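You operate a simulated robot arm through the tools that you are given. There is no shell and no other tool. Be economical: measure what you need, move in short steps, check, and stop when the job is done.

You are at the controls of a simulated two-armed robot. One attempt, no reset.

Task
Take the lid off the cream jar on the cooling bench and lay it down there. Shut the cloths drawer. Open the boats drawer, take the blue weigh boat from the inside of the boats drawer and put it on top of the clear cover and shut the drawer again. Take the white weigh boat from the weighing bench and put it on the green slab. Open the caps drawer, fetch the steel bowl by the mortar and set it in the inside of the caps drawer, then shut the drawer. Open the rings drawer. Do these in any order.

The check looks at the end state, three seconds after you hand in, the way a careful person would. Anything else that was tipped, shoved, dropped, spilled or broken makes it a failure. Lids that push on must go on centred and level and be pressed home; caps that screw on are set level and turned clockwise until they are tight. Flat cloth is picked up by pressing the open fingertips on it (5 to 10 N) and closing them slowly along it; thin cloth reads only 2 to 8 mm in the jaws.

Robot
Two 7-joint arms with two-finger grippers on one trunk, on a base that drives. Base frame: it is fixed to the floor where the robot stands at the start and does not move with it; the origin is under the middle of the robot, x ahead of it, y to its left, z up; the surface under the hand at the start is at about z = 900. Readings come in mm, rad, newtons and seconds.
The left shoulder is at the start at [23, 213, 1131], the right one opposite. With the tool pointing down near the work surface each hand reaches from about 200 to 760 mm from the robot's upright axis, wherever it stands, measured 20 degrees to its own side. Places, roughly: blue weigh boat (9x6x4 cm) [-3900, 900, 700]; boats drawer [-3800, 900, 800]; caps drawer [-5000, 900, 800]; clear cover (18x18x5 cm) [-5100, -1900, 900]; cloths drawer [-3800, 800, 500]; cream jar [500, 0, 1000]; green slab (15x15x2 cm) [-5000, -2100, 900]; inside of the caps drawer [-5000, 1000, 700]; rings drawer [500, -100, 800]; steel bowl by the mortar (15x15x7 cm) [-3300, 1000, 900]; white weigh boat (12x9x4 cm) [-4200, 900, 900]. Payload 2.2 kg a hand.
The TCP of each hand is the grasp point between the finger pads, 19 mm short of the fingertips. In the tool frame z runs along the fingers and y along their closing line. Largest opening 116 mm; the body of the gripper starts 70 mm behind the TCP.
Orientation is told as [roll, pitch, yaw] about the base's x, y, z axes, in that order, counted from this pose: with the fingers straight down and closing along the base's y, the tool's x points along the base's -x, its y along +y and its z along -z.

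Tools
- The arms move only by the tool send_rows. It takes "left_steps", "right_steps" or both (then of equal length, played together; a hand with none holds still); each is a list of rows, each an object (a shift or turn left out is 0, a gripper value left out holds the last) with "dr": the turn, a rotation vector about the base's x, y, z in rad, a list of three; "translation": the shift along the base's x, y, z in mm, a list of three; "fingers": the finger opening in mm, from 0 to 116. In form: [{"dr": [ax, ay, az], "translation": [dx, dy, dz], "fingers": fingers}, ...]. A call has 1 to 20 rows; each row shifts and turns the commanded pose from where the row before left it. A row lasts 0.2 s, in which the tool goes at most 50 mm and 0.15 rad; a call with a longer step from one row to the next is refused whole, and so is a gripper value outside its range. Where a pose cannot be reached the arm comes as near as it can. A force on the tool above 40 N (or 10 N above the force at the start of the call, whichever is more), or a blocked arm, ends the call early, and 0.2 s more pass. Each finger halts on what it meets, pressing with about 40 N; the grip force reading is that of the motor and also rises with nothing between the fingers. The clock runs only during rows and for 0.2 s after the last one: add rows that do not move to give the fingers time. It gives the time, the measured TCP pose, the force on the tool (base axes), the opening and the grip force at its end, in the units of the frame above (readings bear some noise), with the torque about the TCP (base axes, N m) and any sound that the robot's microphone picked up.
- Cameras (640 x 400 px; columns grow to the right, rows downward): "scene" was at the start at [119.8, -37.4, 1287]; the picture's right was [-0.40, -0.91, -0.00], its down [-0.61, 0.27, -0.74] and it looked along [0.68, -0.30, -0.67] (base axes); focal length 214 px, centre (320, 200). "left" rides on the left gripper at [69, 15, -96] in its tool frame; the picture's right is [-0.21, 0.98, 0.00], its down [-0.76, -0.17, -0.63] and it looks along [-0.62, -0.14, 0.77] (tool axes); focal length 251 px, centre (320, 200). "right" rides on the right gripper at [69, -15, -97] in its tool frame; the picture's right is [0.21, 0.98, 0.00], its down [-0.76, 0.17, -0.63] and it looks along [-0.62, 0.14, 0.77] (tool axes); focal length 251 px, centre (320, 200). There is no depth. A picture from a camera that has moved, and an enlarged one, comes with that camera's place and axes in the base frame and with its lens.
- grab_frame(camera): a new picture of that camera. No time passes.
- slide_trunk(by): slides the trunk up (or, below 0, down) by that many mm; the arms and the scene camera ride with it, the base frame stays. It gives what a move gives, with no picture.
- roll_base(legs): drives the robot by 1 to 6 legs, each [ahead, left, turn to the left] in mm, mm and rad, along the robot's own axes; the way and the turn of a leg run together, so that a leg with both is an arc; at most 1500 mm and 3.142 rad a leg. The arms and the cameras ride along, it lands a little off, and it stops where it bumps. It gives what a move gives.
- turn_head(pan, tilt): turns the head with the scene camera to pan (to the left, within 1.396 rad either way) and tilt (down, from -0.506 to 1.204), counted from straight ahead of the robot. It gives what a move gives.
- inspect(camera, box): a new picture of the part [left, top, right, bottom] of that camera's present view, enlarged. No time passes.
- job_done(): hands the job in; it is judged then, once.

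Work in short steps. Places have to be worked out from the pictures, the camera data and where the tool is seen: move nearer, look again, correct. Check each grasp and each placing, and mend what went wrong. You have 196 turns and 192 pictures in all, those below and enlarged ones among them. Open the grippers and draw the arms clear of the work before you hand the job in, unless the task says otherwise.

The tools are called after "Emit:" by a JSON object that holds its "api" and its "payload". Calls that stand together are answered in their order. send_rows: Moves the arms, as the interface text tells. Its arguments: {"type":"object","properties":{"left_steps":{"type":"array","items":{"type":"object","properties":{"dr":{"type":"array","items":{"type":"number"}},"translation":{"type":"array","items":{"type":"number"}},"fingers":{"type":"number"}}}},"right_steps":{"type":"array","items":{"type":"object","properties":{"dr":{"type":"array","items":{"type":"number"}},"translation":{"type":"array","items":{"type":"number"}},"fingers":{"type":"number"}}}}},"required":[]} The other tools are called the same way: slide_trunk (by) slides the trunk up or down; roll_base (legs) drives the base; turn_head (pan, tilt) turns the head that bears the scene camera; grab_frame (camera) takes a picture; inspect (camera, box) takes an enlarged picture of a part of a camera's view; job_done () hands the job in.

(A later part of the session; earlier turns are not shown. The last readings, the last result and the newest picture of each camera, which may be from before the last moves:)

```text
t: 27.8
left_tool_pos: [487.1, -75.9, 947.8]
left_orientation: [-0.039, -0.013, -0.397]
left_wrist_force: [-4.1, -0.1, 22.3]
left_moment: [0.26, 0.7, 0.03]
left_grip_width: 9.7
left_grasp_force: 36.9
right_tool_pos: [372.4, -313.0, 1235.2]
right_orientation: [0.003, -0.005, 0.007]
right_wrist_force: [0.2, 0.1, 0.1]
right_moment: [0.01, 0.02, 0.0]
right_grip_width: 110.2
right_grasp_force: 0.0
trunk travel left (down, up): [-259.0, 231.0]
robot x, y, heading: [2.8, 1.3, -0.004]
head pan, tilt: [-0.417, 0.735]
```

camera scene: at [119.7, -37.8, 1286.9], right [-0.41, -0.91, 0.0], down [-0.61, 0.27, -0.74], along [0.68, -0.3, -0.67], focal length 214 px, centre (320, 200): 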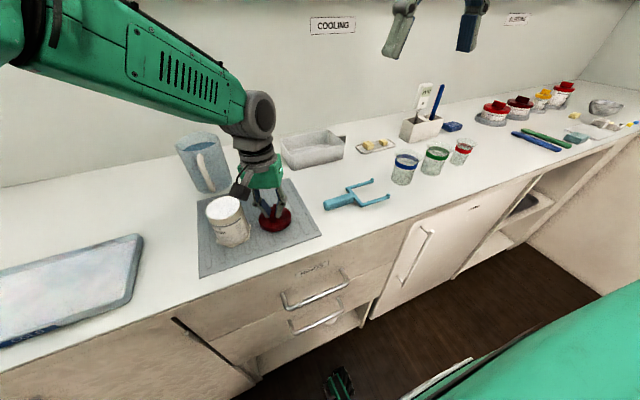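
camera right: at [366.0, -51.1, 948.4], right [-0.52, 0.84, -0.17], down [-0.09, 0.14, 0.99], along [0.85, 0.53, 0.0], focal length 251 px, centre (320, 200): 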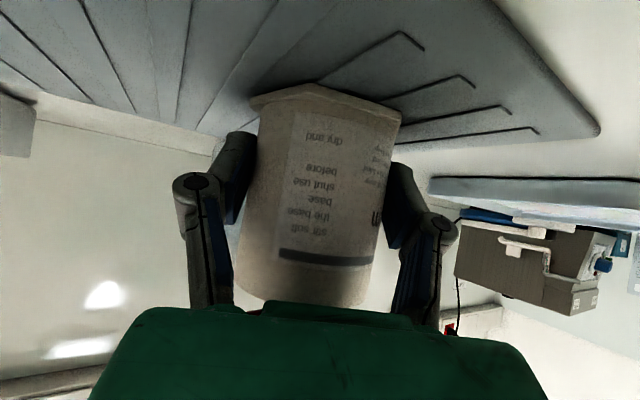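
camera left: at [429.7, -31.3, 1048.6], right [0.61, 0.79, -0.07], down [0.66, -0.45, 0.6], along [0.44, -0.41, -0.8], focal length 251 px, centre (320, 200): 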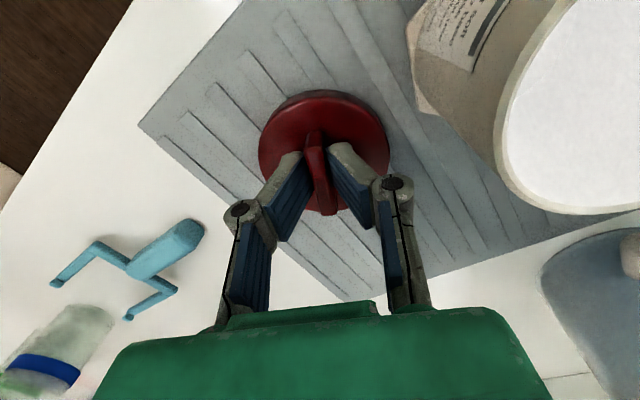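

Contact (22 N up). I ease up 3 mm, open the fingers, and lift clear with the trunk and arm.

Emit:
{"api": "slide_trunk", "payload": {"by": 3}}

Emit:
{"api": "send_rows", "payload": {"left_steps": [{"fingers": 14}, {"fingers": 40}, {"fingers": 60}, {}]}}

Emit:
{"api": "slide_trunk", "payload": {"by": 60}}

Emit:
{"api": "inspect", "payload": {"camera": "scene", "box": [180, 140, 340, 260]}}

```text
t: 28.4
left_tool_pos: [488.1, -75.0, 947.2]
left_orientation: [-0.034, -0.01, -0.397]
left_wrist_force: [0.9, -0.9, 1.8]
left_moment: [0.0, -0.02, 0.0]
left_grip_width: 9.9
left_grasp_force: 36.4
right_tool_pos: [375.1, -312.1, 1238.4]
right_orientation: [0.004, -0.006, 0.005]
right_wrist_force: [-0.9, -0.9, -0.3]
right_moment: [0.01, 0.01, -0.01]
right_grip_width: 110.0
right_grasp_force: 0.0
trunk travel left (down, up): [-262.0, 228.0]
robot x, y, heading: [-2.1, -3.1, 0.004]
head pan, tilt: [-0.417, 0.735]
```

```text
t: 29.4
left_tool_pos: [487.4, -75.6, 947.8]
left_orientation: [-0.037, -0.009, -0.396]
left_wrist_force: [1.1, 0.5, 0.2]
left_moment: [0.04, -0.01, 0.0]
left_grip_width: 59.9
left_grasp_force: 0.1
right_tool_pos: [373.7, -313.2, 1237.7]
right_orientation: [0.003, -0.004, 0.005]
right_wrist_force: [0.2, -0.4, -0.5]
right_moment: [0.03, 0.01, 0.02]
right_grip_width: 110.0
right_grasp_force: 0.0
trunk travel left (down, up): [-262.0, 228.0]
robot x, y, heading: [-1.1, -1.7, -0.003]
head pan, tilt: [-0.417, 0.735]
```

```text
t: 30.4
left_tool_pos: [488.3, -76.4, 1007.0]
left_orientation: [-0.037, -0.01, -0.396]
left_wrist_force: [-0.1, -0.3, 0.4]
left_moment: [0.02, -0.01, 0.02]
left_grip_width: 60.0
left_grasp_force: 0.1
right_tool_pos: [374.9, -313.1, 1298.6]
right_orientation: [0.004, -0.003, 0.005]
right_wrist_force: [0.6, 1.0, 0.2]
right_moment: [0.0, 0.0, 0.01]
right_grip_width: 110.0
right_grasp_force: 0.1
trunk travel left (down, up): [-322.0, 168.0]
robot x, y, heading: [0.3, 4.4, 0.001]
head pan, tilt: [-0.417, 0.735]
```

```text
3.33 times, centred on (260, 200) of scene
camera zoom: at [120.7, -38.1, 1333.8], right [-0.41, -0.91, 0.0], down [-0.62, 0.27, -0.74], along [0.68, -0.3, -0.67], focal length 715 px, centre (520, 200)
```

zoom: 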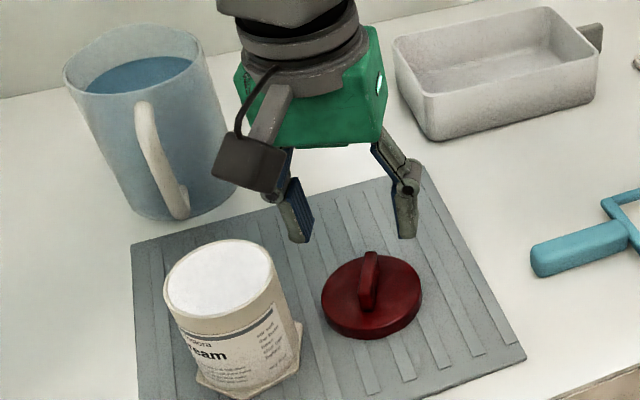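

The lid lies flat. Next the rings drawer: I estimate its handle bar at x≈348, y -53…-216, z≈725. I raise the left hand and fold it back to its own side, then back up the base.

Emit:
{"api": "send_rows", "payload": {"left_steps": [{"translation": [0, 0, 40]}, {"translation": [0, 0, 45]}, {"translation": [-20, 20, 40], "dr": [0, 0, 0.1]}, {"translation": [-20, 40, 20], "dr": [0, 0, 0.1]}, {"translation": [-20, 45, 0], "dr": [0, 0, 0.1]}, {"translation": [-20, 45, 0], "dr": [0, 0, 0.1]}, {"translation": [-20, 45, 0]}, {"translation": [-20, 45, 0]}, {"translation": [0, 45, 0]}, {}]}}

Emit:
{"api": "roll_base", "payload": {"legs": [[-250, 0, 0]]}}

Emit:
{"api": "slide_trunk", "payload": {"by": -220}}

Emit:
{"api": "turn_head", "payload": {"pan": -0.2, "tilt": 0.6}}

Emit:
{"api": "grab_frame", "payload": {"camera": "scene"}}

```text
t: 31.1
left_tool_pos: [447.4, -67.3, 1020.4]
left_orientation: [-0.099, 0.185, -0.367]
left_wrist_force: [-0.7, 0.2, 0.2]
left_moment: [0.02, -0.02, 0.06]
left_grip_width: 60.2
left_grasp_force: 0.0
right_tool_pos: [370.7, -309.4, 1299.0]
right_orientation: [0.003, -0.007, 0.007]
right_wrist_force: [-0.4, 0.2, 0.7]
right_moment: [0.03, 0.03, -0.02]
right_grip_width: 110.0
right_grasp_force: 0.1
trunk travel left (down, up): [-322.0, 168.0]
robot x, y, heading: [1.8, -4.0, 0.0]
head pan, tilt: [-0.417, 0.735]
stopped in row 3 (left hand): the arm was blocked; the commanded pose is now the measured one
```

```text
t: 33.0
left_tool_pos: [191.8, -66.4, 1017.5]
left_orientation: [-0.099, 0.188, -0.367]
left_wrist_force: [-0.2, 0.7, -1.1]
left_moment: [-0.01, -0.01, 0.01]
left_grip_width: 60.2
left_grasp_force: 0.0
right_tool_pos: [114.7, -308.3, 1298.2]
right_orientation: [0.002, -0.007, 0.007]
right_wrist_force: [0.2, 0.4, -0.5]
right_moment: [0.0, -0.03, 0.0]
right_grip_width: 110.1
right_grasp_force: 0.1
trunk travel left (down, up): [-322.0, 168.0]
robot x, y, heading: [-258.3, 0.5, 0.0]
head pan, tilt: [-0.417, 0.735]
```

```text
t: 35.3
left_tool_pos: [189.4, -65.1, 800.1]
left_orientation: [-0.097, 0.183, -0.369]
left_wrist_force: [0.7, 0.4, 0.2]
left_moment: [0.02, 0.03, 0.01]
left_grip_width: 59.6
left_grasp_force: 0.1
right_tool_pos: [110.2, -305.1, 1082.0]
right_orientation: [-0.001, -0.011, 0.007]
right_wrist_force: [-0.1, 1.1, -0.1]
right_moment: [0.01, -0.03, 0.0]
right_grip_width: 110.0
right_grasp_force: 0.0
trunk travel left (down, up): [-102.0, 388.0]
robot x, y, heading: [-258.7, -1.0, -0.001]
head pan, tilt: [-0.417, 0.735]
```

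```text
t: 36.0
left_tool_pos: [187.8, -64.9, 799.8]
left_orientation: [-0.099, 0.183, -0.369]
left_wrist_force: [-0.3, 0.4, -0.4]
left_moment: [0.0, -0.02, 0.04]
left_grip_width: 60.0
left_grasp_force: 0.0
right_tool_pos: [110.1, -307.9, 1081.5]
right_orientation: [0.0, -0.011, 0.006]
right_wrist_force: [-0.2, 0.4, 0.0]
right_moment: [-0.01, 0.0, 0.0]
right_grip_width: 110.1
right_grasp_force: 0.0
trunk travel left (down, up): [-102.0, 388.0]
robot x, y, heading: [-259.2, 1.7, -0.001]
head pan, tilt: [-0.201, 0.6]
```

```text
153 pictures are left
camera scene: at [-127.0, -21.0, 1125.4], right [-0.2, -0.98, 0.0], down [-0.56, 0.12, -0.82], along [0.81, -0.16, -0.57], focal length 214 px, centre (320, 200)
```

scene: 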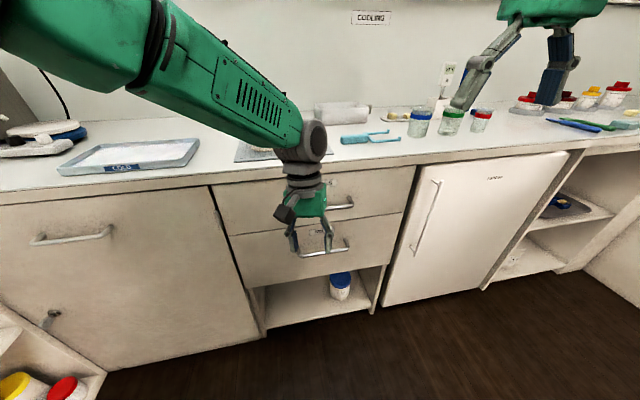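

The left arm was stuck in an awkward posture but cleared. I move it to its own side and level it.

Emit:
{"api": "send_rows", "payload": {"left_steps": [{"translation": [0, 20, 0]}, {"translation": [0, 30, 0]}, {"translation": [0, 40, 10]}, {"translation": [0, 40, 20]}, {"translation": [0, 40, 20]}, {"translation": [0, 40, 20]}, {"translation": [0, 40, 20]}, {"translation": [0, 40, 30]}, {}]}}

Emit:
{"api": "grab_frame", "payload": {"camera": "scene"}}

```text
t: 38.0
left_tool_pos: [187.1, 224.4, 921.0]
left_orientation: [-0.097, 0.184, -0.368]
left_wrist_force: [0.2, -0.6, -0.4]
left_moment: [-0.02, 0.03, -0.03]
left_grip_width: 59.8
left_grasp_force: 0.1
right_tool_pos: [109.9, -305.3, 1081.0]
right_orientation: [-0.001, -0.007, 0.006]
right_wrist_force: [-0.2, -0.3, -0.2]
right_moment: [-0.03, -0.01, -0.01]
right_grip_width: 110.1
right_grasp_force: 0.1
trunk travel left (down, up): [-102.0, 388.0]
robot x, y, heading: [-257.5, -0.4, 0.002]
head pan, tilt: [-0.201, 0.6]
```

```text
152 pictures are left
camera scene: at [-126.8, -18.4, 1125.4], right [-0.2, -0.98, 0.0], down [-0.56, 0.11, -0.82], along [0.81, -0.16, -0.57], focal length 214 px, centre (320, 200)
```

scene: 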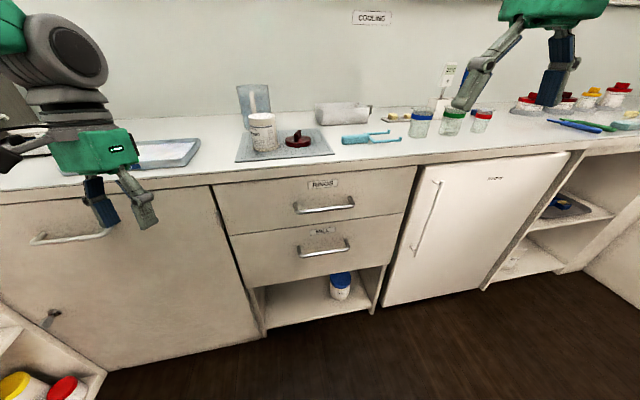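

Jar and lid stand well. I enlarge the rings drawer for a precise handle position.

Emit:
{"api": "inspect", "payload": {"camera": "scene", "box": [220, 110, 420, 270]}}

```text
2.50 times, centred on (320, 190) of scene
camera zoom: at [-126.8, -18.4, 1125.4], right [-0.2, -0.98, 0.0], down [-0.56, 0.11, -0.82], along [0.81, -0.16, -0.57], focal length 536 px, centre (320, 225)
```

zoom: 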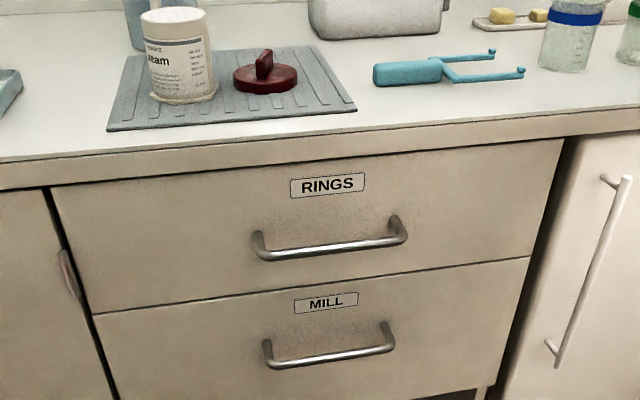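

Handle bar: x≈327, y -54…-205, z≈776. I turn the right hand to point forward-down with its closing line in the vertical plane, and go to a pre-grasp point.

Emit:
{"api": "send_rows", "payload": {"right_steps": [{"dr": [0, 0, 0.145], "fingers": 60}, {"dr": [0, 0, 0.145]}, {"dr": [0, 0, 0.145]}, {"dr": [0, 0, 0.145]}, {"dr": [0, 0, 0.145]}, {"dr": [0, 0, 0.145]}, {"dr": [0, 0, 0.145]}, {"dr": [0, 0, 0.145]}, {"dr": [0, 0, 0.145]}, {"dr": [0, 0, 0.145]}, {"dr": [0, 0, 0.12]}, {"dr": [0, -0.145, 0]}, {"dr": [0, -0.145, 0]}, {"dr": [0, -0.145, 0]}, {"dr": [0, -0.145, 0]}, {"dr": [0, -0.145, 0]}, {"dr": [0, -0.145, 0]}, {"dr": [0, -0.13, 0]}, {}]}}

```text
t: 42.0
left_tool_pos: [186.1, 223.7, 921.2]
left_orientation: [-0.097, 0.184, -0.369]
left_wrist_force: [0.0, 0.2, 0.3]
left_moment: [0.0, 0.01, 0.01]
left_grip_width: 60.1
left_grasp_force: 0.0
right_tool_pos: [112.1, -304.9, 1081.5]
right_orientation: [-1.002, -0.002, 1.585]
right_wrist_force: [-0.4, -0.5, 0.0]
right_moment: [0.01, -0.01, 0.05]
right_grip_width: 60.2
right_grasp_force: 0.1
trunk travel left (down, up): [-102.0, 388.0]
robot x, y, heading: [-253.8, -4.0, 0.001]
head pan, tilt: [-0.201, 0.6]
```

Orientation reached without trouble; now translate to the pre-grasp point.

Emit:
{"api": "send_rows", "payload": {"right_steps": [{"translation": [20, 25, -36]}, {"translation": [20, 25, -36]}, {"translation": [20, 25, -36]}, {"translation": [20, 25, -36]}, {"translation": [20, 25, -36]}, {"translation": [20, 25, -36]}, {"translation": [19, 25, -36]}, {}]}}

Emit:
{"api": "grab_frame", "payload": {"camera": "scene"}}

Emit:
{"api": "grab_frame", "payload": {"camera": "right"}}

```text
t: 43.8
left_tool_pos: [185.9, 225.7, 920.8]
left_orientation: [-0.098, 0.183, -0.369]
left_wrist_force: [0.6, 0.3, 0.0]
left_moment: [0.05, -0.04, 0.02]
left_grip_width: 60.0
left_grasp_force: 0.1
right_tool_pos: [255.8, -128.9, 834.1]
right_orientation: [-1.002, -0.001, 1.584]
right_wrist_force: [-0.6, -0.4, -0.5]
right_moment: [0.0, -0.03, -0.01]
right_grip_width: 60.0
right_grasp_force: 0.1
right hand out of reach, approached as far as the arm can: row 2
trunk travel left (down, up): [-102.0, 388.0]
robot x, y, heading: [-259.3, -0.4, -0.001]
head pan, tilt: [-0.201, 0.6]
```

```text
150 pictures are left
camera scene: at [-127.2, -16.5, 1125.6], right [-0.2, -0.98, 0.0], down [-0.56, 0.11, -0.82], along [0.81, -0.16, -0.57], focal length 214 px, centre (320, 200)
```

scene: 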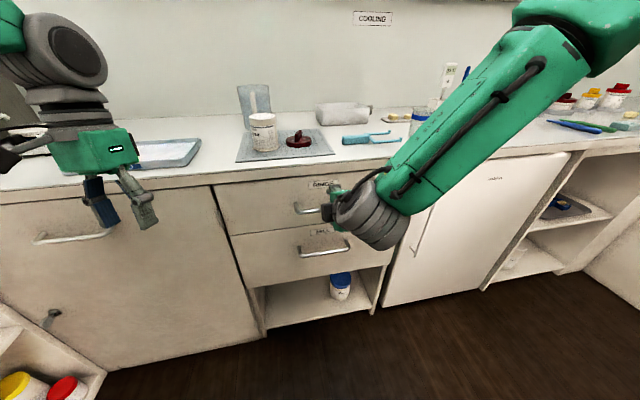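

```text
149 pictures are left
camera right: at [182.0, -198.4, 900.0], right [-0.52, -0.22, -0.82], down [-0.63, 0.75, 0.2], along [0.57, 0.62, -0.53], focal length 251 px, centre (320, 200)
```

right: 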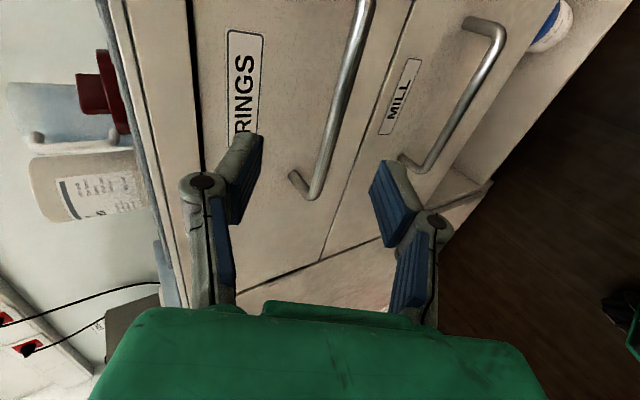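

The right camera confirms the bar near (328, –, 775). I move in along the tool axis and close on the bar.

Emit:
{"api": "send_rows", "payload": {"right_steps": [{"translation": [23, 0, -19]}, {"translation": [23, -1, -19]}, {"translation": [22, 0, -18]}, {}, {"fingers": 30}, {"fingers": 5}, {}, {}]}}

Emit:
{"api": "grab_frame", "payload": {"camera": "right"}}

```text
t: 45.6
left_tool_pos: [187.5, 225.8, 920.3]
left_orientation: [-0.099, 0.185, -0.368]
left_wrist_force: [0.1, 0.6, 0.4]
left_moment: [0.0, -0.01, 0.05]
left_grip_width: 60.0
left_grasp_force: 0.0
right_tool_pos: [322.5, -129.7, 777.7]
right_orientation: [-1.0, 0.0, 1.584]
right_wrist_force: [0.8, 0.1, 0.7]
right_moment: [0.03, -0.01, -0.03]
right_grip_width: 5.6
right_grasp_force: 0.2
trunk travel left (down, up): [-102.0, 388.0]
robot x, y, heading: [-256.6, -3.9, 0.001]
head pan, tilt: [-0.201, 0.6]
```

```text
148 pictures are left
camera right: at [249.6, -200.1, 842.8], right [-0.52, -0.22, -0.82], down [-0.63, 0.75, 0.2], along [0.57, 0.62, -0.53], focal length 251 px, centre (320, 200)
```

right: 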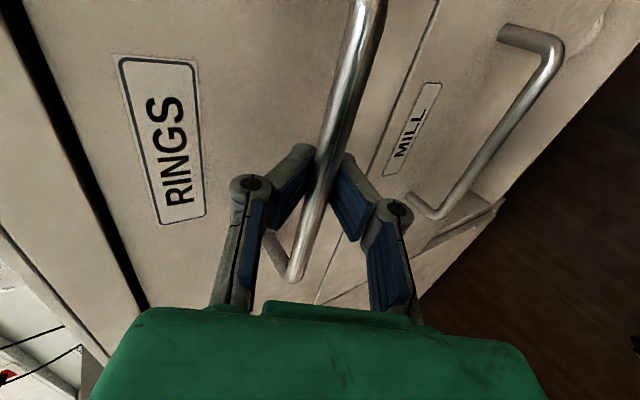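

Opening reads 5.6 mm without force; I command fully closed to see whether the bar stops them.

Emit:
{"api": "send_rows", "payload": {"right_steps": [{"fingers": 0}, {}, {}]}}

Emit:
{"api": "inspect", "payload": {"camera": "right", "box": [220, 100, 420, 320]}}

```text
t: 46.4
left_tool_pos: [186.5, 225.3, 920.4]
left_orientation: [-0.1, 0.182, -0.369]
left_wrist_force: [-0.9, 0.2, 0.3]
left_moment: [-0.01, 0.04, -0.01]
left_grip_width: 60.1
left_grasp_force: 0.1
right_tool_pos: [323.1, -129.1, 777.7]
right_orientation: [-0.998, 0.002, 1.584]
right_wrist_force: [1.1, 0.5, 2.2]
right_moment: [0.12, -0.03, -0.02]
right_grip_width: 6.1
right_grasp_force: 32.5
trunk travel left (down, up): [-102.0, 388.0]
robot x, y, heading: [-256.8, 0.9, 0.0]
head pan, tilt: [-0.201, 0.6]
```

```text
1.82 times, centred on (320, 210) of right
camera zoom: at [249.6, -200.1, 843.0], right [-0.52, -0.22, -0.82], down [-0.63, 0.75, 0.2], along [0.57, 0.62, -0.53], focal length 457 px, centre (320, 182)
```

zoom: 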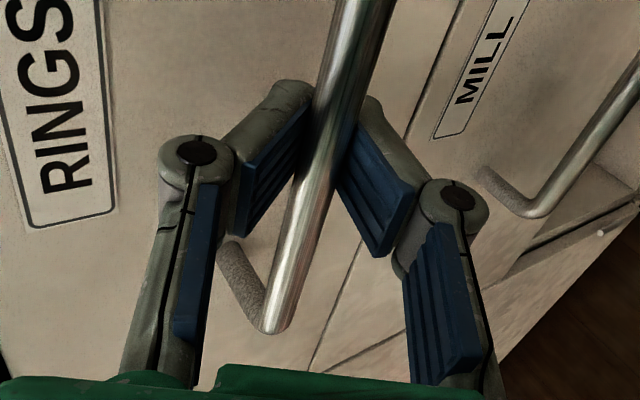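

The bar is held (6 mm, 32 N). I pull gently with the arm first.

Emit:
{"api": "send_rows", "payload": {"right_steps": [{"translation": [-10, 0, 0]}, {"translation": [-20, 0, 0]}, {"translation": [-20, 0, 0]}, {}]}}

Emit:
{"api": "grab_frame", "payload": {"camera": "scene"}}

```text
t: 47.4
left_tool_pos: [186.2, 223.6, 920.3]
left_orientation: [-0.099, 0.185, -0.37]
left_wrist_force: [0.7, -0.6, 0.4]
left_moment: [0.0, -0.01, -0.03]
left_grip_width: 60.2
left_grasp_force: 0.0
right_tool_pos: [272.6, -130.1, 778.3]
right_orientation: [-1.0, 0.001, 1.582]
right_wrist_force: [1.6, -3.3, -2.9]
right_moment: [-0.17, 0.05, -0.11]
right_grip_width: 6.0
right_grasp_force: 32.6
trunk travel left (down, up): [-102.0, 388.0]
robot x, y, heading: [-255.1, -3.1, 0.0]
head pan, tilt: [-0.201, 0.6]
```

```text
146 pictures are left
camera scene: at [-126.1, -18.3, 1125.3], right [-0.2, -0.98, 0.0], down [-0.56, 0.11, -0.82], along [0.81, -0.16, -0.57], focal length 214 px, centre (320, 200)
```

scene: 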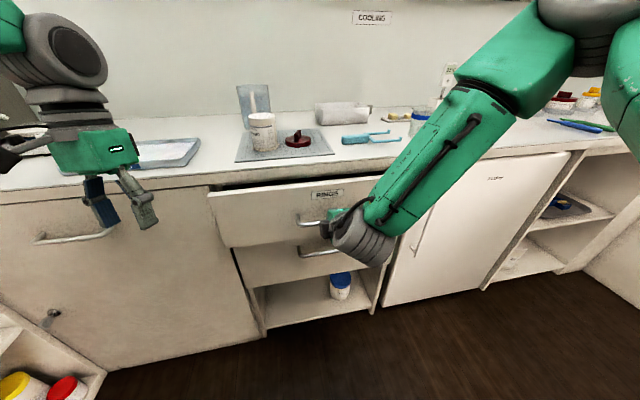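

The drawer slides out well. I pull further by driving the base back 200 mm.

Emit:
{"api": "roll_base", "payload": {"legs": [[-200, 0, 0]]}}

Emit:
{"api": "grab_frame", "payload": {"camera": "scene"}}

```text
t: 49.0
left_tool_pos: [-9.0, 224.7, 922.3]
left_orientation: [-0.098, 0.184, -0.37]
left_wrist_force: [-0.6, 0.1, 0.0]
left_moment: [-0.01, 0.01, -0.04]
left_grip_width: 60.1
left_grasp_force: 0.0
right_tool_pos: [75.8, -130.8, 778.0]
right_orientation: [-0.998, 0.0, 1.581]
right_wrist_force: [-0.7, -0.3, -10.6]
right_moment: [0.26, -0.02, 0.23]
right_grip_width: 6.0
right_grasp_force: 32.7
trunk travel left (down, up): [-102.0, 388.0]
robot x, y, heading: [-448.8, -1.5, -0.004]
head pan, tilt: [-0.201, 0.6]
```

```text
145 pictures are left
camera scene: at [-320.9, -18.1, 1125.3], right [-0.2, -0.98, 0.0], down [-0.56, 0.11, -0.82], along [0.81, -0.17, -0.57], focal length 214 px, centre (320, 200)
```

scene: 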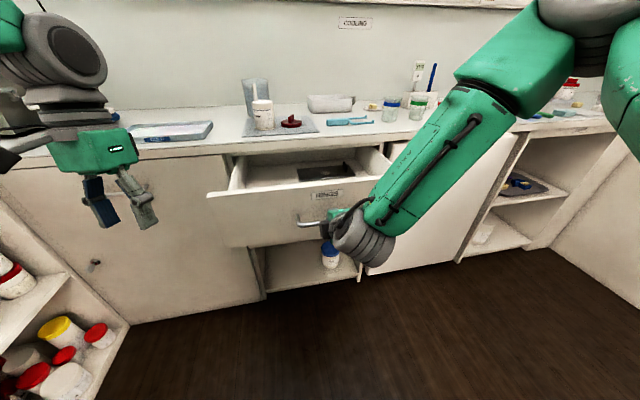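

Open about 250 mm. I try a bit more with the arm, gently, to see whether it still slides.

Emit:
{"api": "send_rows", "payload": {"right_steps": [{"translation": [-15, 0, 0]}, {"translation": [-15, 0, 0]}, {"translation": [-15, 0, 0]}, {}]}}

Emit:
{"api": "grab_frame", "payload": {"camera": "scene"}}

```text
t: 50.0
left_tool_pos: [-8.5, 223.7, 922.5]
left_orientation: [-0.097, 0.182, -0.369]
left_wrist_force: [-0.3, 0.2, -0.2]
left_moment: [0.01, -0.02, 0.01]
left_grip_width: 59.9
left_grasp_force: 0.1
right_tool_pos: [30.1, -131.0, 778.4]
right_orientation: [-0.997, 0.0, 1.581]
right_wrist_force: [0.0, 0.2, -26.5]
right_moment: [-0.21, 0.09, -0.1]
right_grip_width: 6.2
right_grasp_force: 32.3
trunk travel left (down, up): [-102.0, 388.0]
robot x, y, heading: [-447.8, 0.6, -0.006]
head pan, tilt: [-0.201, 0.6]
```

```text
144 pictures are left
camera scene: at [-318.7, -18.2, 1124.8], right [-0.2, -0.98, 0.0], down [-0.56, 0.11, -0.82], along [0.8, -0.17, -0.57], focal length 214 px, centre (320, 200)
```

scene: 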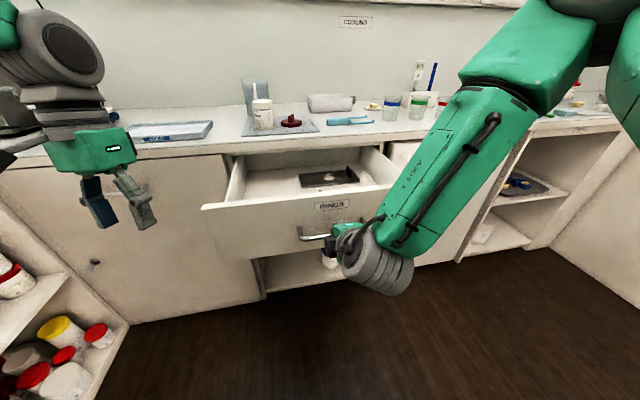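

The drawer starts hanging on my hand (26 N down), so I push it back about 60 mm to be safe, then release.

Emit:
{"api": "send_rows", "payload": {"right_steps": [{"translation": [15, 0, 0]}, {"translation": [15, 0, 0]}, {"translation": [15, 0, 0]}, {"translation": [12, 0, 0]}, {}, {}]}}

```text
t: 51.4
left_tool_pos: [-9.6, 223.4, 922.2]
left_orientation: [-0.096, 0.183, -0.371]
left_wrist_force: [0.1, 0.4, 0.2]
left_moment: [-0.01, 0.02, 0.02]
left_grip_width: 60.0
left_grasp_force: 0.1
right_tool_pos: [85.7, -131.6, 777.8]
right_orientation: [-1.0, -0.001, 1.582]
right_wrist_force: [0.9, -3.3, -23.8]
right_moment: [-0.12, 0.02, -0.06]
right_grip_width: 5.9
right_grasp_force: 32.6
trunk travel left (down, up): [-102.0, 388.0]
robot x, y, heading: [-447.8, -2.4, -0.0]
head pan, tilt: [-0.201, 0.6]
```

Emit:
{"api": "send_rows", "payload": {"right_steps": [{"translation": [0, 0, -1.5]}, {"translation": [0, 0, -1.5]}, {}]}}

```text
t: 52.2
left_tool_pos: [-10.1, 222.6, 922.3]
left_orientation: [-0.097, 0.181, -0.37]
left_wrist_force: [1.2, -0.8, 0.0]
left_moment: [0.0, 0.02, 0.01]
left_grip_width: 60.1
left_grasp_force: 0.1
right_tool_pos: [87.1, -129.2, 777.8]
right_orientation: [-1.005, -0.003, 1.582]
right_wrist_force: [1.0, -5.1, -4.1]
right_moment: [-0.03, -0.04, -0.01]
right_grip_width: 5.9
right_grasp_force: 32.3
trunk travel left (down, up): [-102.0, 388.0]
robot x, y, heading: [-453.7, 0.3, -0.004]
head pan, tilt: [-0.201, 0.6]
```

Load relieved. I open the fingers and back out along the tool axis.

Emit:
{"api": "send_rows", "payload": {"right_steps": [{"fingers": 20}, {"fingers": 60}, {}, {"translation": [-21, 0, 13.5]}, {"translation": [-21, 0, 13.5]}, {"translation": [-21, 0, 13.5]}, {"translation": [-21, -10, 13.5]}, {"translation": [-10, -20, 30]}, {}]}}

Emit:
{"api": "grab_frame", "payload": {"camera": "scene"}}

```text
t: 54.2
left_tool_pos: [-10.3, 224.6, 922.6]
left_orientation: [-0.097, 0.183, -0.371]
left_wrist_force: [-0.4, 0.0, -0.2]
left_moment: [0.04, 0.03, -0.01]
left_grip_width: 59.9
left_grasp_force: 0.0
right_tool_pos: [-7.2, -161.0, 860.9]
right_orientation: [-1.0, -0.003, 1.583]
right_wrist_force: [-0.6, -1.1, 0.2]
right_moment: [0.01, -0.01, 0.01]
right_grip_width: 59.8
right_grasp_force: 0.0
trunk travel left (down, up): [-102.0, 388.0]
robot x, y, heading: [-451.4, 3.5, 0.003]
head pan, tilt: [-0.201, 0.6]
```

```text
143 pictures are left
camera scene: at [-321.1, -18.3, 1125.3], right [-0.2, -0.98, 0.0], down [-0.56, 0.11, -0.82], along [0.81, -0.17, -0.57], focal length 214 px, centre (320, 200)
```

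scene: 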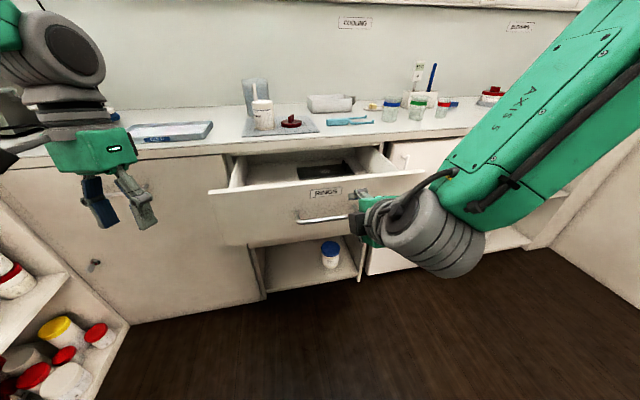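

The rings drawer stays open. I back off, restore the right hand to straight down, and turn to look where the other benches are.

Emit:
{"api": "roll_base", "payload": {"legs": [[-400, 0, 0]]}}

Emit:
{"api": "send_rows", "payload": {"right_steps": [{"dr": [0, 0.145, 0]}, {"dr": [0, 0.145, 0]}, {"dr": [0, 0.145, 0]}, {"dr": [0, 0.145, 0]}, {"dr": [0, 0.145, 0]}, {"dr": [0, 0.145, 0]}, {"dr": [0, 0.13, 0]}, {"dr": [0, 0, -0.145]}, {"dr": [0, 0, -0.145]}, {"dr": [0, 0, -0.145]}, {"dr": [0, 0, -0.145]}, {"dr": [0, 0, -0.145]}, {"dr": [0, 0, -0.145]}, {"dr": [0, 0, -0.145]}, {"dr": [0, 0, -0.145]}, {"dr": [0, 0, -0.145]}, {"dr": [0, 0, -0.145]}, {"dr": [0, 0, -0.13]}], "left_steps": [{"dr": [0.03, -0.05, 0.06]}, {"dr": [0.03, -0.05, 0.06]}, {"dr": [0, -0.08, 0.06]}, {"dr": [0, 0, 0.06]}, {"dr": [0, 0, 0.06]}, {"dr": [0, 0, 0.06]}, {}, {}, {"translation": [0, 10, 20]}, {"translation": [0, 10, 20]}, {"translation": [0, 10, 20]}, {}, {}, {}, {}, {}, {}, {}]}}

Emit:
{"api": "roll_base", "payload": {"legs": [[0, 0, 3.1416]]}}

Emit:
{"api": "turn_head", "payload": {"pan": 0, "tilt": 0.1}}

Emit:
{"api": "grab_frame", "payload": {"camera": "scene"}}

```text
t: 56.7
left_tool_pos: [-409.2, 226.5, 923.3]
left_orientation: [-0.095, 0.178, -0.369]
left_wrist_force: [-0.6, 0.8, -0.6]
left_moment: [0.01, -0.05, 0.01]
left_grip_width: 60.1
left_grasp_force: 0.1
right_tool_pos: [-407.6, -159.6, 861.4]
right_orientation: [-1.002, 0.001, 1.585]
right_wrist_force: [-0.7, 0.0, 0.3]
right_moment: [0.0, 0.02, -0.04]
right_grip_width: 59.8
right_grasp_force: 0.0
trunk travel left (down, up): [-102.0, 388.0]
robot x, y, heading: [-851.4, 4.8, -0.001]
head pan, tilt: [-0.201, 0.6]
```

```text
t: 60.5
left_tool_pos: [-409.1, 257.1, 984.2]
left_orientation: [0.009, 0.023, 0.004]
left_wrist_force: [-0.6, 0.0, -0.7]
left_moment: [0.05, -0.01, -0.01]
left_grip_width: 60.1
left_grasp_force: 0.1
right_tool_pos: [-406.2, -159.4, 861.6]
right_orientation: [-0.007, -0.011, -0.006]
right_wrist_force: [0.0, 0.7, -0.2]
right_moment: [-0.02, 0.04, -0.01]
right_grip_width: 59.8
right_grasp_force: 0.0
trunk travel left (down, up): [-102.0, 388.0]
robot x, y, heading: [-848.3, 6.0, -0.002]
head pan, tilt: [-0.201, 0.6]
```

```text
refused: 3.1416 is not a number from -3.14159 to 3.14159
```

```text
t: 61.4
left_tool_pos: [-411.4, 257.2, 983.3]
left_orientation: [0.008, 0.023, 0.008]
left_wrist_force: [-0.5, 0.1, 1.0]
left_moment: [-0.01, 0.01, -0.04]
left_grip_width: 59.9
left_grasp_force: 0.0
right_tool_pos: [-408.1, -160.3, 862.0]
right_orientation: [-0.004, -0.011, -0.001]
right_wrist_force: [-0.3, 0.5, 0.7]
right_moment: [-0.01, -0.01, 0.0]
right_grip_width: 60.2
right_grasp_force: 0.1
trunk travel left (down, up): [-102.0, 388.0]
robot x, y, heading: [-849.9, 1.1, 0.006]
head pan, tilt: [0.0, 0.099]
```

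```text
142 pictures are left
camera scene: at [-713.8, 1.0, 1171.6], right [0.0, -1.0, 0.0], down [-0.1, 0.0, -0.99], along [0.99, 0.0, -0.1], focal length 214 px, centre (320, 200)
```

scene: 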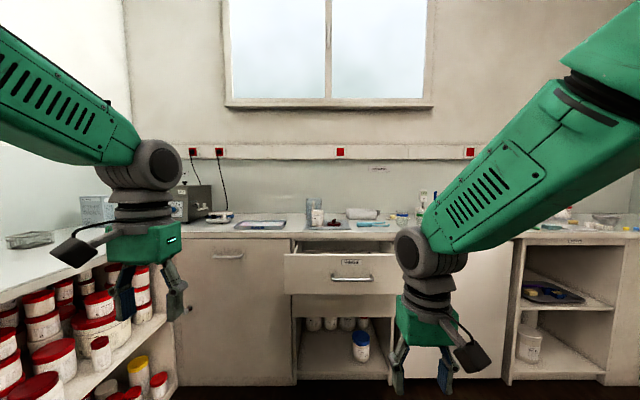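

Before turning I check the left side for clearance.

Emit:
{"api": "turn_head", "payload": {"pan": 1.39, "tilt": 0.3}}

Emit:
{"api": "grab_frame", "payload": {"camera": "scene"}}

```text
t: 62.9
left_tool_pos: [-411.2, 256.8, 983.6]
left_orientation: [0.01, 0.022, 0.006]
left_wrist_force: [0.7, -0.7, 0.2]
left_moment: [-0.03, -0.01, 0.01]
left_grip_width: 60.0
left_grasp_force: 0.1
right_tool_pos: [-407.1, -157.9, 860.7]
right_orientation: [-0.006, -0.01, -0.001]
right_wrist_force: [0.1, -0.2, -1.0]
right_moment: [-0.03, 0.0, 0.02]
right_grip_width: 59.8
right_grasp_force: 0.0
trunk travel left (down, up): [-102.0, 388.0]
robot x, y, heading: [-850.5, 1.5, 0.003]
head pan, tilt: [1.389, 0.3]
```

```text
141 pictures are left
camera scene: at [-789.1, 92.8, 1153.2], right [0.98, -0.18, 0.0], down [-0.06, -0.29, -0.95], along [0.17, 0.94, -0.3], focal length 214 px, centre (320, 200)
```

scene: 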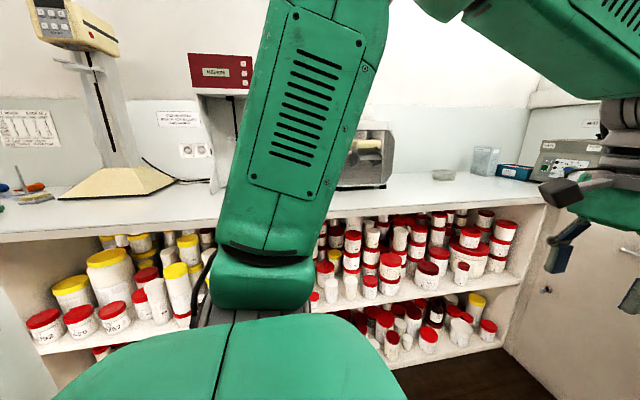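

The bench front on the left is at y≈680 and it continues along -x, so I turn left to face it and look toward -x.

Emit:
{"api": "roll_base", "payload": {"legs": [[0, -100, 0], [0, 0, 1.571]]}}

Emit:
{"api": "turn_head", "payload": {"pan": 1.3, "tilt": 0.2}}

Emit:
{"api": "grab_frame", "payload": {"camera": "scene"}}

```text
t: 67.9
left_tool_pos: [-1110.1, 341.2, 981.9]
left_orientation: [0.004, 0.023, 1.574]
left_wrist_force: [-0.8, 0.1, 0.2]
left_moment: [0.0, -0.05, 0.0]
left_grip_width: 60.1
left_grasp_force: 0.1
right_tool_pos: [-693.2, 343.2, 862.0]
right_orientation: [-0.009, -0.012, 1.566]
right_wrist_force: [0.7, -0.1, -0.4]
right_moment: [0.02, -0.02, 0.01]
right_grip_width: 59.8
right_grasp_force: 0.1
trunk travel left (down, up): [-102.0, 388.0]
robot x, y, heading: [-850.2, -98.3, 1.567]
head pan, tilt: [1.389, 0.3]
```

```text
t: 68.5
left_tool_pos: [-1094.0, 340.0, 987.0]
left_orientation: [0.015, 0.019, 1.569]
left_wrist_force: [1.5, -0.4, 0.2]
left_moment: [-0.02, 0.12, 0.0]
left_grip_width: 60.1
left_grasp_force: 0.0
right_tool_pos: [-680.1, 340.4, 861.2]
right_orientation: [0.003, -0.015, 1.564]
right_wrist_force: [0.8, -0.3, 0.7]
right_moment: [0.01, 0.06, -0.02]
right_grip_width: 59.8
right_grasp_force: 0.0
trunk travel left (down, up): [-102.0, 388.0]
robot x, y, heading: [-846.6, -95.6, 1.569]
head pan, tilt: [1.3, 0.201]
```

```text
140 pictures are left
camera scene: at [-910.2, -31.6, 1164.3], right [0.27, 0.96, -0.01], down [0.17, -0.06, -0.98], along [-0.95, 0.26, -0.18], focal length 214 px, centre (320, 200)
```

scene: 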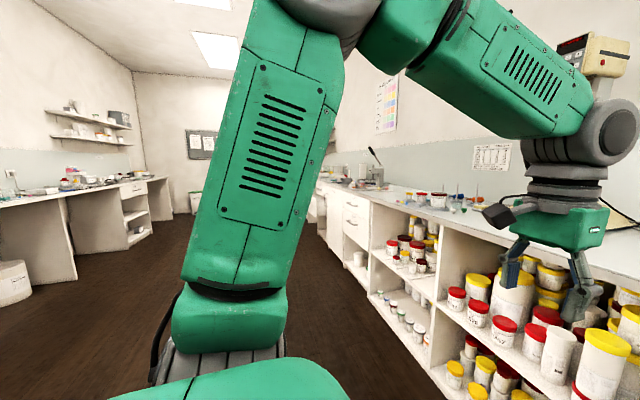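

The corridor is clear. I drive left along the bench toward x≈-3550 and look at the drawers there.

Emit:
{"api": "roll_base", "payload": {"legs": [[0, 1400, 0], [0, 1300, 0]]}}

Emit:
{"api": "turn_head", "payload": {"pan": 0.3, "tilt": 0.4}}

Emit:
{"api": "grab_frame", "payload": {"camera": "scene"}}

```text
t: 81.7
left_tool_pos: [-3820.2, 381.8, 981.4]
left_orientation: [-0.006, 0.022, 1.559]
left_wrist_force: [0.0, 0.0, -0.4]
left_moment: [0.03, -0.02, 0.01]
left_grip_width: 60.3
left_grasp_force: 0.0
right_tool_pos: [-3403.5, 379.0, 865.0]
right_orientation: [-0.021, -0.014, 1.552]
right_wrist_force: [-0.4, 0.2, 0.7]
right_moment: [0.01, -0.03, -0.02]
right_grip_width: 60.3
right_grasp_force: 0.0
trunk travel left (down, up): [-102.0, 388.0]
robot x, y, heading: [-3557.1, -58.0, 1.556]
head pan, tilt: [1.3, 0.201]
```

```text
t: 83.0
left_tool_pos: [-3815.9, 381.4, 982.4]
left_orientation: [-0.003, 0.019, 1.561]
left_wrist_force: [-0.4, 0.3, 0.5]
left_moment: [0.01, 0.0, 0.03]
left_grip_width: 60.0
left_grasp_force: 0.1
right_tool_pos: [-3399.0, 377.0, 865.9]
right_orientation: [-0.015, -0.016, 1.551]
right_wrist_force: [0.3, -0.3, 0.7]
right_moment: [-0.01, 0.01, 0.04]
right_grip_width: 60.2
right_grasp_force: 0.0
trunk travel left (down, up): [-102.0, 388.0]
robot x, y, heading: [-3560.1, -51.6, 1.551]
head pan, tilt: [0.3, 0.4]
```

```text
139 pictures are left
camera scene: at [-3581.6, 72.0, 1143.7], right [0.96, 0.28, 0.0], down [0.11, -0.38, -0.92], along [-0.26, 0.88, -0.39], focal length 214 px, centre (320, 200)
```

scene: 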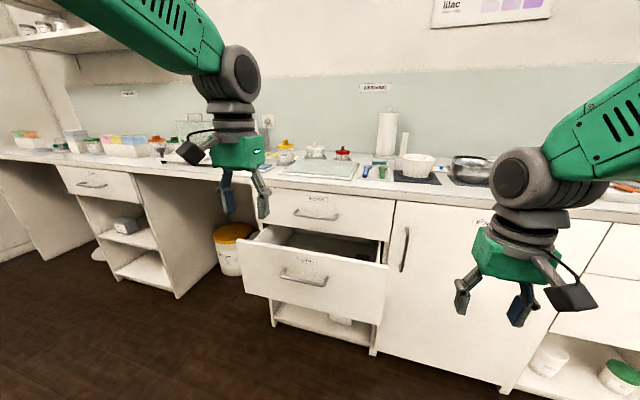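

Cloths drawer stands open below the boats drawer. I tip the left hand to point forward (fingers closed) to push it shut, and come in front of it.

Emit:
{"api": "send_rows", "payload": {"left_steps": [{"dr": [0.145, 0, 0], "fingers": 0}, {"dr": [0.145, 0, 0]}, {"dr": [0.145, 0, 0]}, {"dr": [0.145, 0, 0]}, {"dr": [0.145, 0, 0]}, {"dr": [0.145, 0, 0]}, {"dr": [0.145, 0, 0]}, {"dr": [0.145, 0, 0]}, {"translation": [2, 0, -40]}, {"translation": [2, 0, -40]}, {"translation": [2, 0, -40]}, {"translation": [2, 0, -40]}, {"translation": [2, 0, -40]}, {"translation": [0, 0, -40]}, {}]}}

Emit:
{"api": "grab_frame", "payload": {"camera": "left"}}

Emit:
{"api": "grab_frame", "payload": {"camera": "scene"}}

```text
t: 86.2
left_tool_pos: [-3803.6, 428.7, 819.6]
left_orientation: [0.017, -1.142, 1.547]
left_wrist_force: [-0.3, -0.1, 0.0]
left_moment: [-0.02, -0.05, 0.0]
left_grip_width: 0.0
left_grasp_force: 28.1
left hand out of reach, approached as far as the arm can: row 8, 9, 10, 11, 13, 14
right_tool_pos: [-3401.2, 377.6, 865.1]
right_orientation: [-0.018, -0.015, 1.554]
right_wrist_force: [-0.2, -0.6, 0.7]
right_moment: [0.01, 0.01, -0.01]
right_grip_width: 59.9
right_grasp_force: 0.0
trunk travel left (down, up): [-102.0, 388.0]
robot x, y, heading: [-3558.3, -54.6, 1.554]
head pan, tilt: [0.3, 0.4]
```

```text
138 pictures are left
camera left: at [-3816.9, 313.2, 797.1], right [-0.97, 0.1, 0.2], down [0.17, -0.26, 0.95], along [0.14, 0.96, 0.24], focal length 251 px, centre (320, 200)
```

left: 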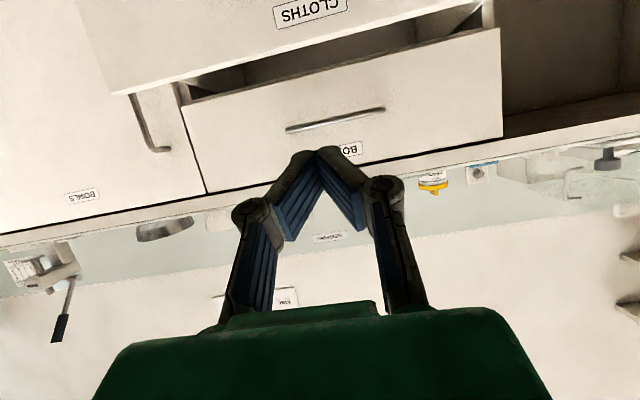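

```text
137 pictures are left
camera scene: at [-3583.5, 72.2, 1143.7], right [0.96, 0.28, 0.0], down [0.11, -0.38, -0.92], along [-0.26, 0.88, -0.39], focal length 214 px, centre (320, 200)
```

scene: 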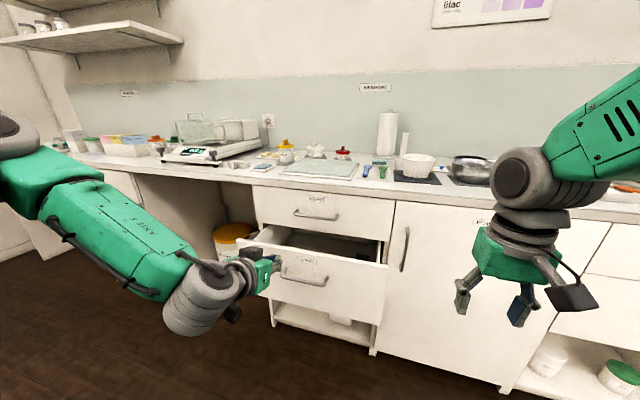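

By triangulation the cloths front is at y≈659 (about 140 mm open), label z≈651, closed face at y≈798; boats handle at (-3720…-3887, 763, 774). I lower the trunk and bring the left fist in front of it.

Emit:
{"api": "slide_trunk", "payload": {"by": -95}}

Emit:
{"api": "send_rows", "payload": {"left_steps": [{"translation": [0, 30, -16]}, {"translation": [0, 30, -16]}, {"translation": [0, 30, -16]}, {"translation": [0, 30, -16]}, {"translation": [0, 30, -16]}, {}]}}

Emit:
{"api": "grab_frame", "payload": {"camera": "left"}}

Emit:
{"api": "grab_frame", "payload": {"camera": "scene"}}

```text
t: 87.4
left_tool_pos: [-3803.7, 430.4, 725.5]
left_orientation: [0.017, -1.141, 1.548]
left_wrist_force: [-0.2, 0.0, 0.8]
left_moment: [-0.01, 0.01, 0.0]
left_grip_width: 0.2
left_grasp_force: 28.3
right_tool_pos: [-3400.8, 376.8, 771.1]
right_orientation: [-0.018, -0.017, 1.553]
right_wrist_force: [0.7, 0.6, 0.4]
right_moment: [0.0, -0.01, -0.01]
right_grip_width: 59.9
right_grasp_force: 0.0
trunk travel left (down, up): [-7.0, 483.0]
robot x, y, heading: [-3559.3, -59.0, 1.554]
head pan, tilt: [0.3, 0.4]
```

```text
t: 88.8
left_tool_pos: [-3820.1, 480.5, 718.3]
left_orientation: [0.026, -1.134, 1.542]
left_wrist_force: [0.0, -0.1, 0.1]
left_moment: [0.01, 0.04, -0.03]
left_grip_width: 0.0
left_grasp_force: 28.7
left hand out of reach, approached as far as the arm can: row 1, 2, 3, 4, 5
right_tool_pos: [-3398.8, 377.5, 770.2]
right_orientation: [-0.015, -0.015, 1.554]
right_wrist_force: [0.9, -0.8, -0.2]
right_moment: [-0.01, -0.01, 0.01]
right_grip_width: 60.0
right_grasp_force: 0.1
trunk travel left (down, up): [-7.0, 483.0]
robot x, y, heading: [-3556.6, -60.7, 1.553]
head pan, tilt: [0.3, 0.4]
```

```text
136 pictures are left
camera left: at [-3835.3, 365.0, 694.1], right [-0.97, 0.09, 0.21], down [0.18, -0.26, 0.95], along [0.14, 0.96, 0.23], focal length 251 px, centre (320, 200)
```

left: 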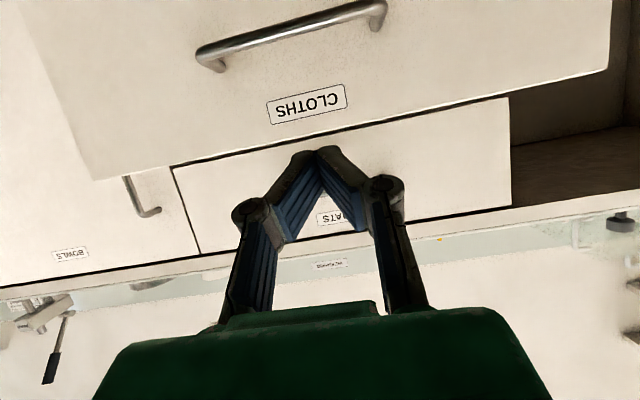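

```text
135 pictures are left
camera scene: at [-3583.0, 72.3, 1048.6], right [0.96, 0.28, 0.0], down [0.11, -0.38, -0.92], along [-0.26, 0.88, -0.39], focal length 214 px, centre (320, 200)
```

scene: 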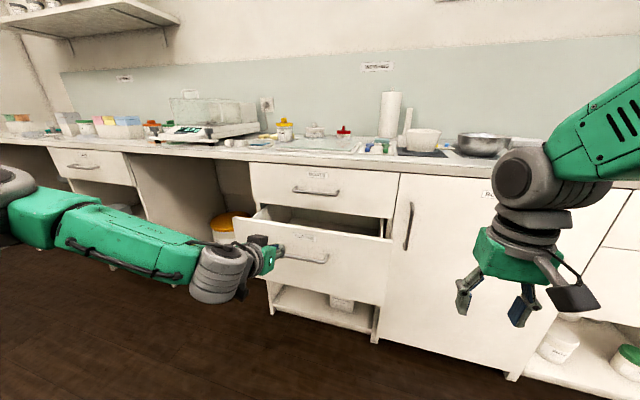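

The wrist limits this pitch when low. I reduce the forward tilt to about 0.85 and try again.

Emit:
{"api": "send_rows", "payload": {"left_steps": [{"dr": [-0.1, 0, 0], "translation": [0, 0, 0]}, {"dr": [-0.1, 0, 0]}, {"dr": [-0.09, 0, 0]}, {"translation": [4, 20, -16]}, {"translation": [4, 20, -16]}, {"translation": [4, 20, -16]}, {"translation": [4, 20, -16]}, {"translation": [0, 20, -12]}, {}]}}

```text
t: 90.8
left_tool_pos: [-3804.6, 582.9, 639.4]
left_orientation: [0.008, -0.852, 1.554]
left_wrist_force: [-0.4, 0.3, 0.3]
left_moment: [-0.03, 0.03, 0.03]
left_grip_width: 0.0
left_grasp_force: 28.2
right_tool_pos: [-3401.1, 377.3, 770.2]
right_orientation: [-0.017, -0.016, 1.552]
right_wrist_force: [-0.3, -0.1, 0.2]
right_moment: [0.04, -0.01, -0.01]
right_grip_width: 60.0
right_grasp_force: 0.0
trunk travel left (down, up): [-7.0, 483.0]
robot x, y, heading: [-3555.2, -60.9, 1.553]
head pan, tilt: [0.3, 0.4]
```

Good. I raise 30 mm to push above the handle, then push by driving the base ahead.

Emit:
{"api": "send_rows", "payload": {"left_steps": [{"translation": [0, 0, 15]}, {"translation": [0, 0, 15]}, {}]}}

Emit:
{"api": "roll_base", "payload": {"legs": [[120, 0, 0]]}}

Emit:
{"api": "grab_frame", "payload": {"camera": "scene"}}

```text
t: 91.6
left_tool_pos: [-3807.1, 582.7, 669.2]
left_orientation: [0.007, -0.852, 1.556]
left_wrist_force: [-0.1, 0.5, 0.5]
left_moment: [0.01, -0.03, 0.03]
left_grip_width: 0.2
left_grasp_force: 28.6
right_tool_pos: [-3400.7, 377.7, 768.0]
right_orientation: [-0.019, -0.015, 1.555]
right_wrist_force: [1.0, 0.3, 0.9]
right_moment: [0.01, -0.02, 0.01]
right_grip_width: 59.9
right_grasp_force: 0.1
trunk travel left (down, up): [-7.0, 483.0]
robot x, y, heading: [-3556.3, -58.0, 1.553]
head pan, tilt: [0.3, 0.4]
```

```text
t: 92.9
left_tool_pos: [-3806.1, 703.9, 667.7]
left_orientation: [0.006, -0.848, 1.557]
left_wrist_force: [0.4, 0.6, 0.5]
left_moment: [-0.01, 0.06, -0.02]
left_grip_width: 0.2
left_grasp_force: 28.3
right_tool_pos: [-3398.5, 499.8, 769.3]
right_orientation: [-0.016, -0.013, 1.554]
right_wrist_force: [-0.3, 0.7, -0.8]
right_moment: [0.0, 0.04, 0.0]
right_grip_width: 59.9
right_grasp_force: 0.0
trunk travel left (down, up): [-7.0, 483.0]
robot x, y, heading: [-3557.8, 63.2, 1.554]
head pan, tilt: [0.3, 0.4]
```

```text
134 pictures are left
camera scene: at [-3581.3, 194.9, 1048.4], right [0.96, 0.28, 0.0], down [0.11, -0.38, -0.92], along [-0.26, 0.88, -0.39], focal length 214 px, centre (320, 200)
```

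scene: 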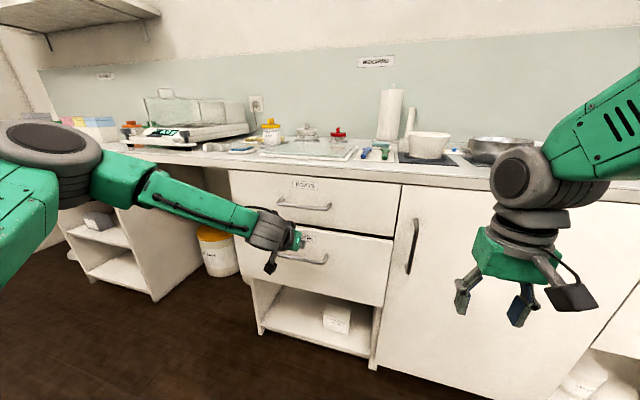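

Almost shut; no force. I push on with 60 mm more in two bits.

Emit:
{"api": "roll_base", "payload": {"legs": [[60, 0, 0]]}}

Emit:
{"api": "grab_frame", "payload": {"camera": "scene"}}

```text
t: 93.8
left_tool_pos: [-3804.3, 763.8, 670.8]
left_orientation: [0.01, -0.856, 1.557]
left_wrist_force: [-0.3, -0.1, 0.1]
left_moment: [-0.01, 0.02, 0.0]
left_grip_width: 0.0
left_grasp_force: 28.2
right_tool_pos: [-3397.3, 557.4, 770.4]
right_orientation: [-0.015, -0.018, 1.554]
right_wrist_force: [-0.5, 0.3, -1.2]
right_moment: [-0.03, 0.0, 0.0]
right_grip_width: 59.9
right_grasp_force: 0.0
trunk travel left (down, up): [-7.0, 483.0]
robot x, y, heading: [-3555.4, 125.5, 1.554]
head pan, tilt: [0.3, 0.4]
```

```text
133 pictures are left
camera scene: at [-3580.3, 254.7, 1048.6], right [0.96, 0.28, 0.0], down [0.11, -0.38, -0.92], along [-0.26, 0.88, -0.39], focal length 214 px, centre (320, 200)
```

scene: 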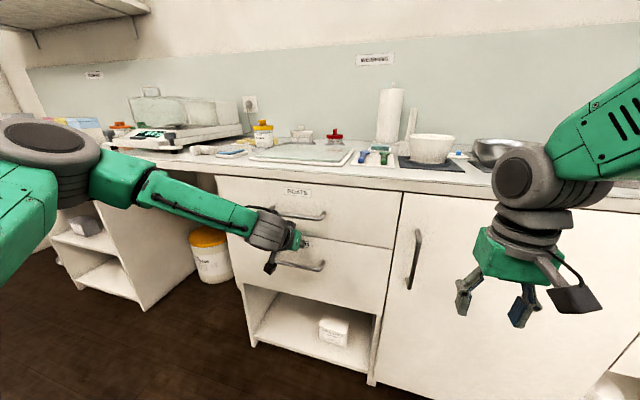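

Emit:
{"api": "send_rows", "payload": {"left_steps": [{"translation": [0, 6, 0]}, {"translation": [0, 6, 0]}, {"translation": [0, 6, 0]}, {"translation": [0, 6, 0]}, {"translation": [0, 6, 0]}, {}]}}

Emit:
{"api": "inspect", "payload": {"camera": "scene", "box": [200, 160, 420, 380]}}

```text
t: 94.4
left_tool_pos: [-3802.7, 764.2, 671.4]
left_orientation: [0.007, -0.851, 1.554]
left_wrist_force: [-1.1, -10.9, 4.7]
left_moment: [0.05, 0.02, 0.05]
left_grip_width: 6.1
left_grasp_force: 28.2
right_tool_pos: [-3397.4, 552.6, 773.1]
right_orientation: [-0.013, -0.026, 1.553]
right_wrist_force: [0.1, -0.2, 0.4]
right_moment: [0.01, 0.0, 0.04]
right_grip_width: 60.1
right_grasp_force: 0.1
trunk travel left (down, up): [-7.0, 483.0]
robot x, y, heading: [-3550.6, 118.2, 1.561]
head pan, tilt: [0.3, 0.4]
stopped in row 2 (left hand): the force on the tool passed its limit at 47 N (the readings are from after the stop); the commanded pose is now the measured one
```

```text
1.82 times, centred on (310, 270) of scene
camera zoom: at [-3580.7, 252.3, 1048.9], right [0.96, 0.28, 0.0], down [0.11, -0.38, -0.92], along [-0.26, 0.88, -0.39], focal length 390 px, centre (338, 73)
```

zoom: 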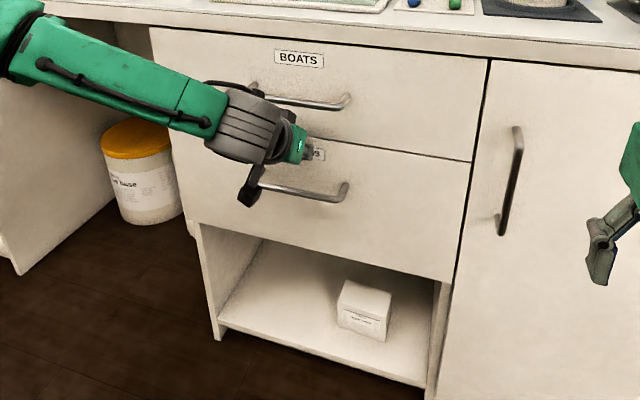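

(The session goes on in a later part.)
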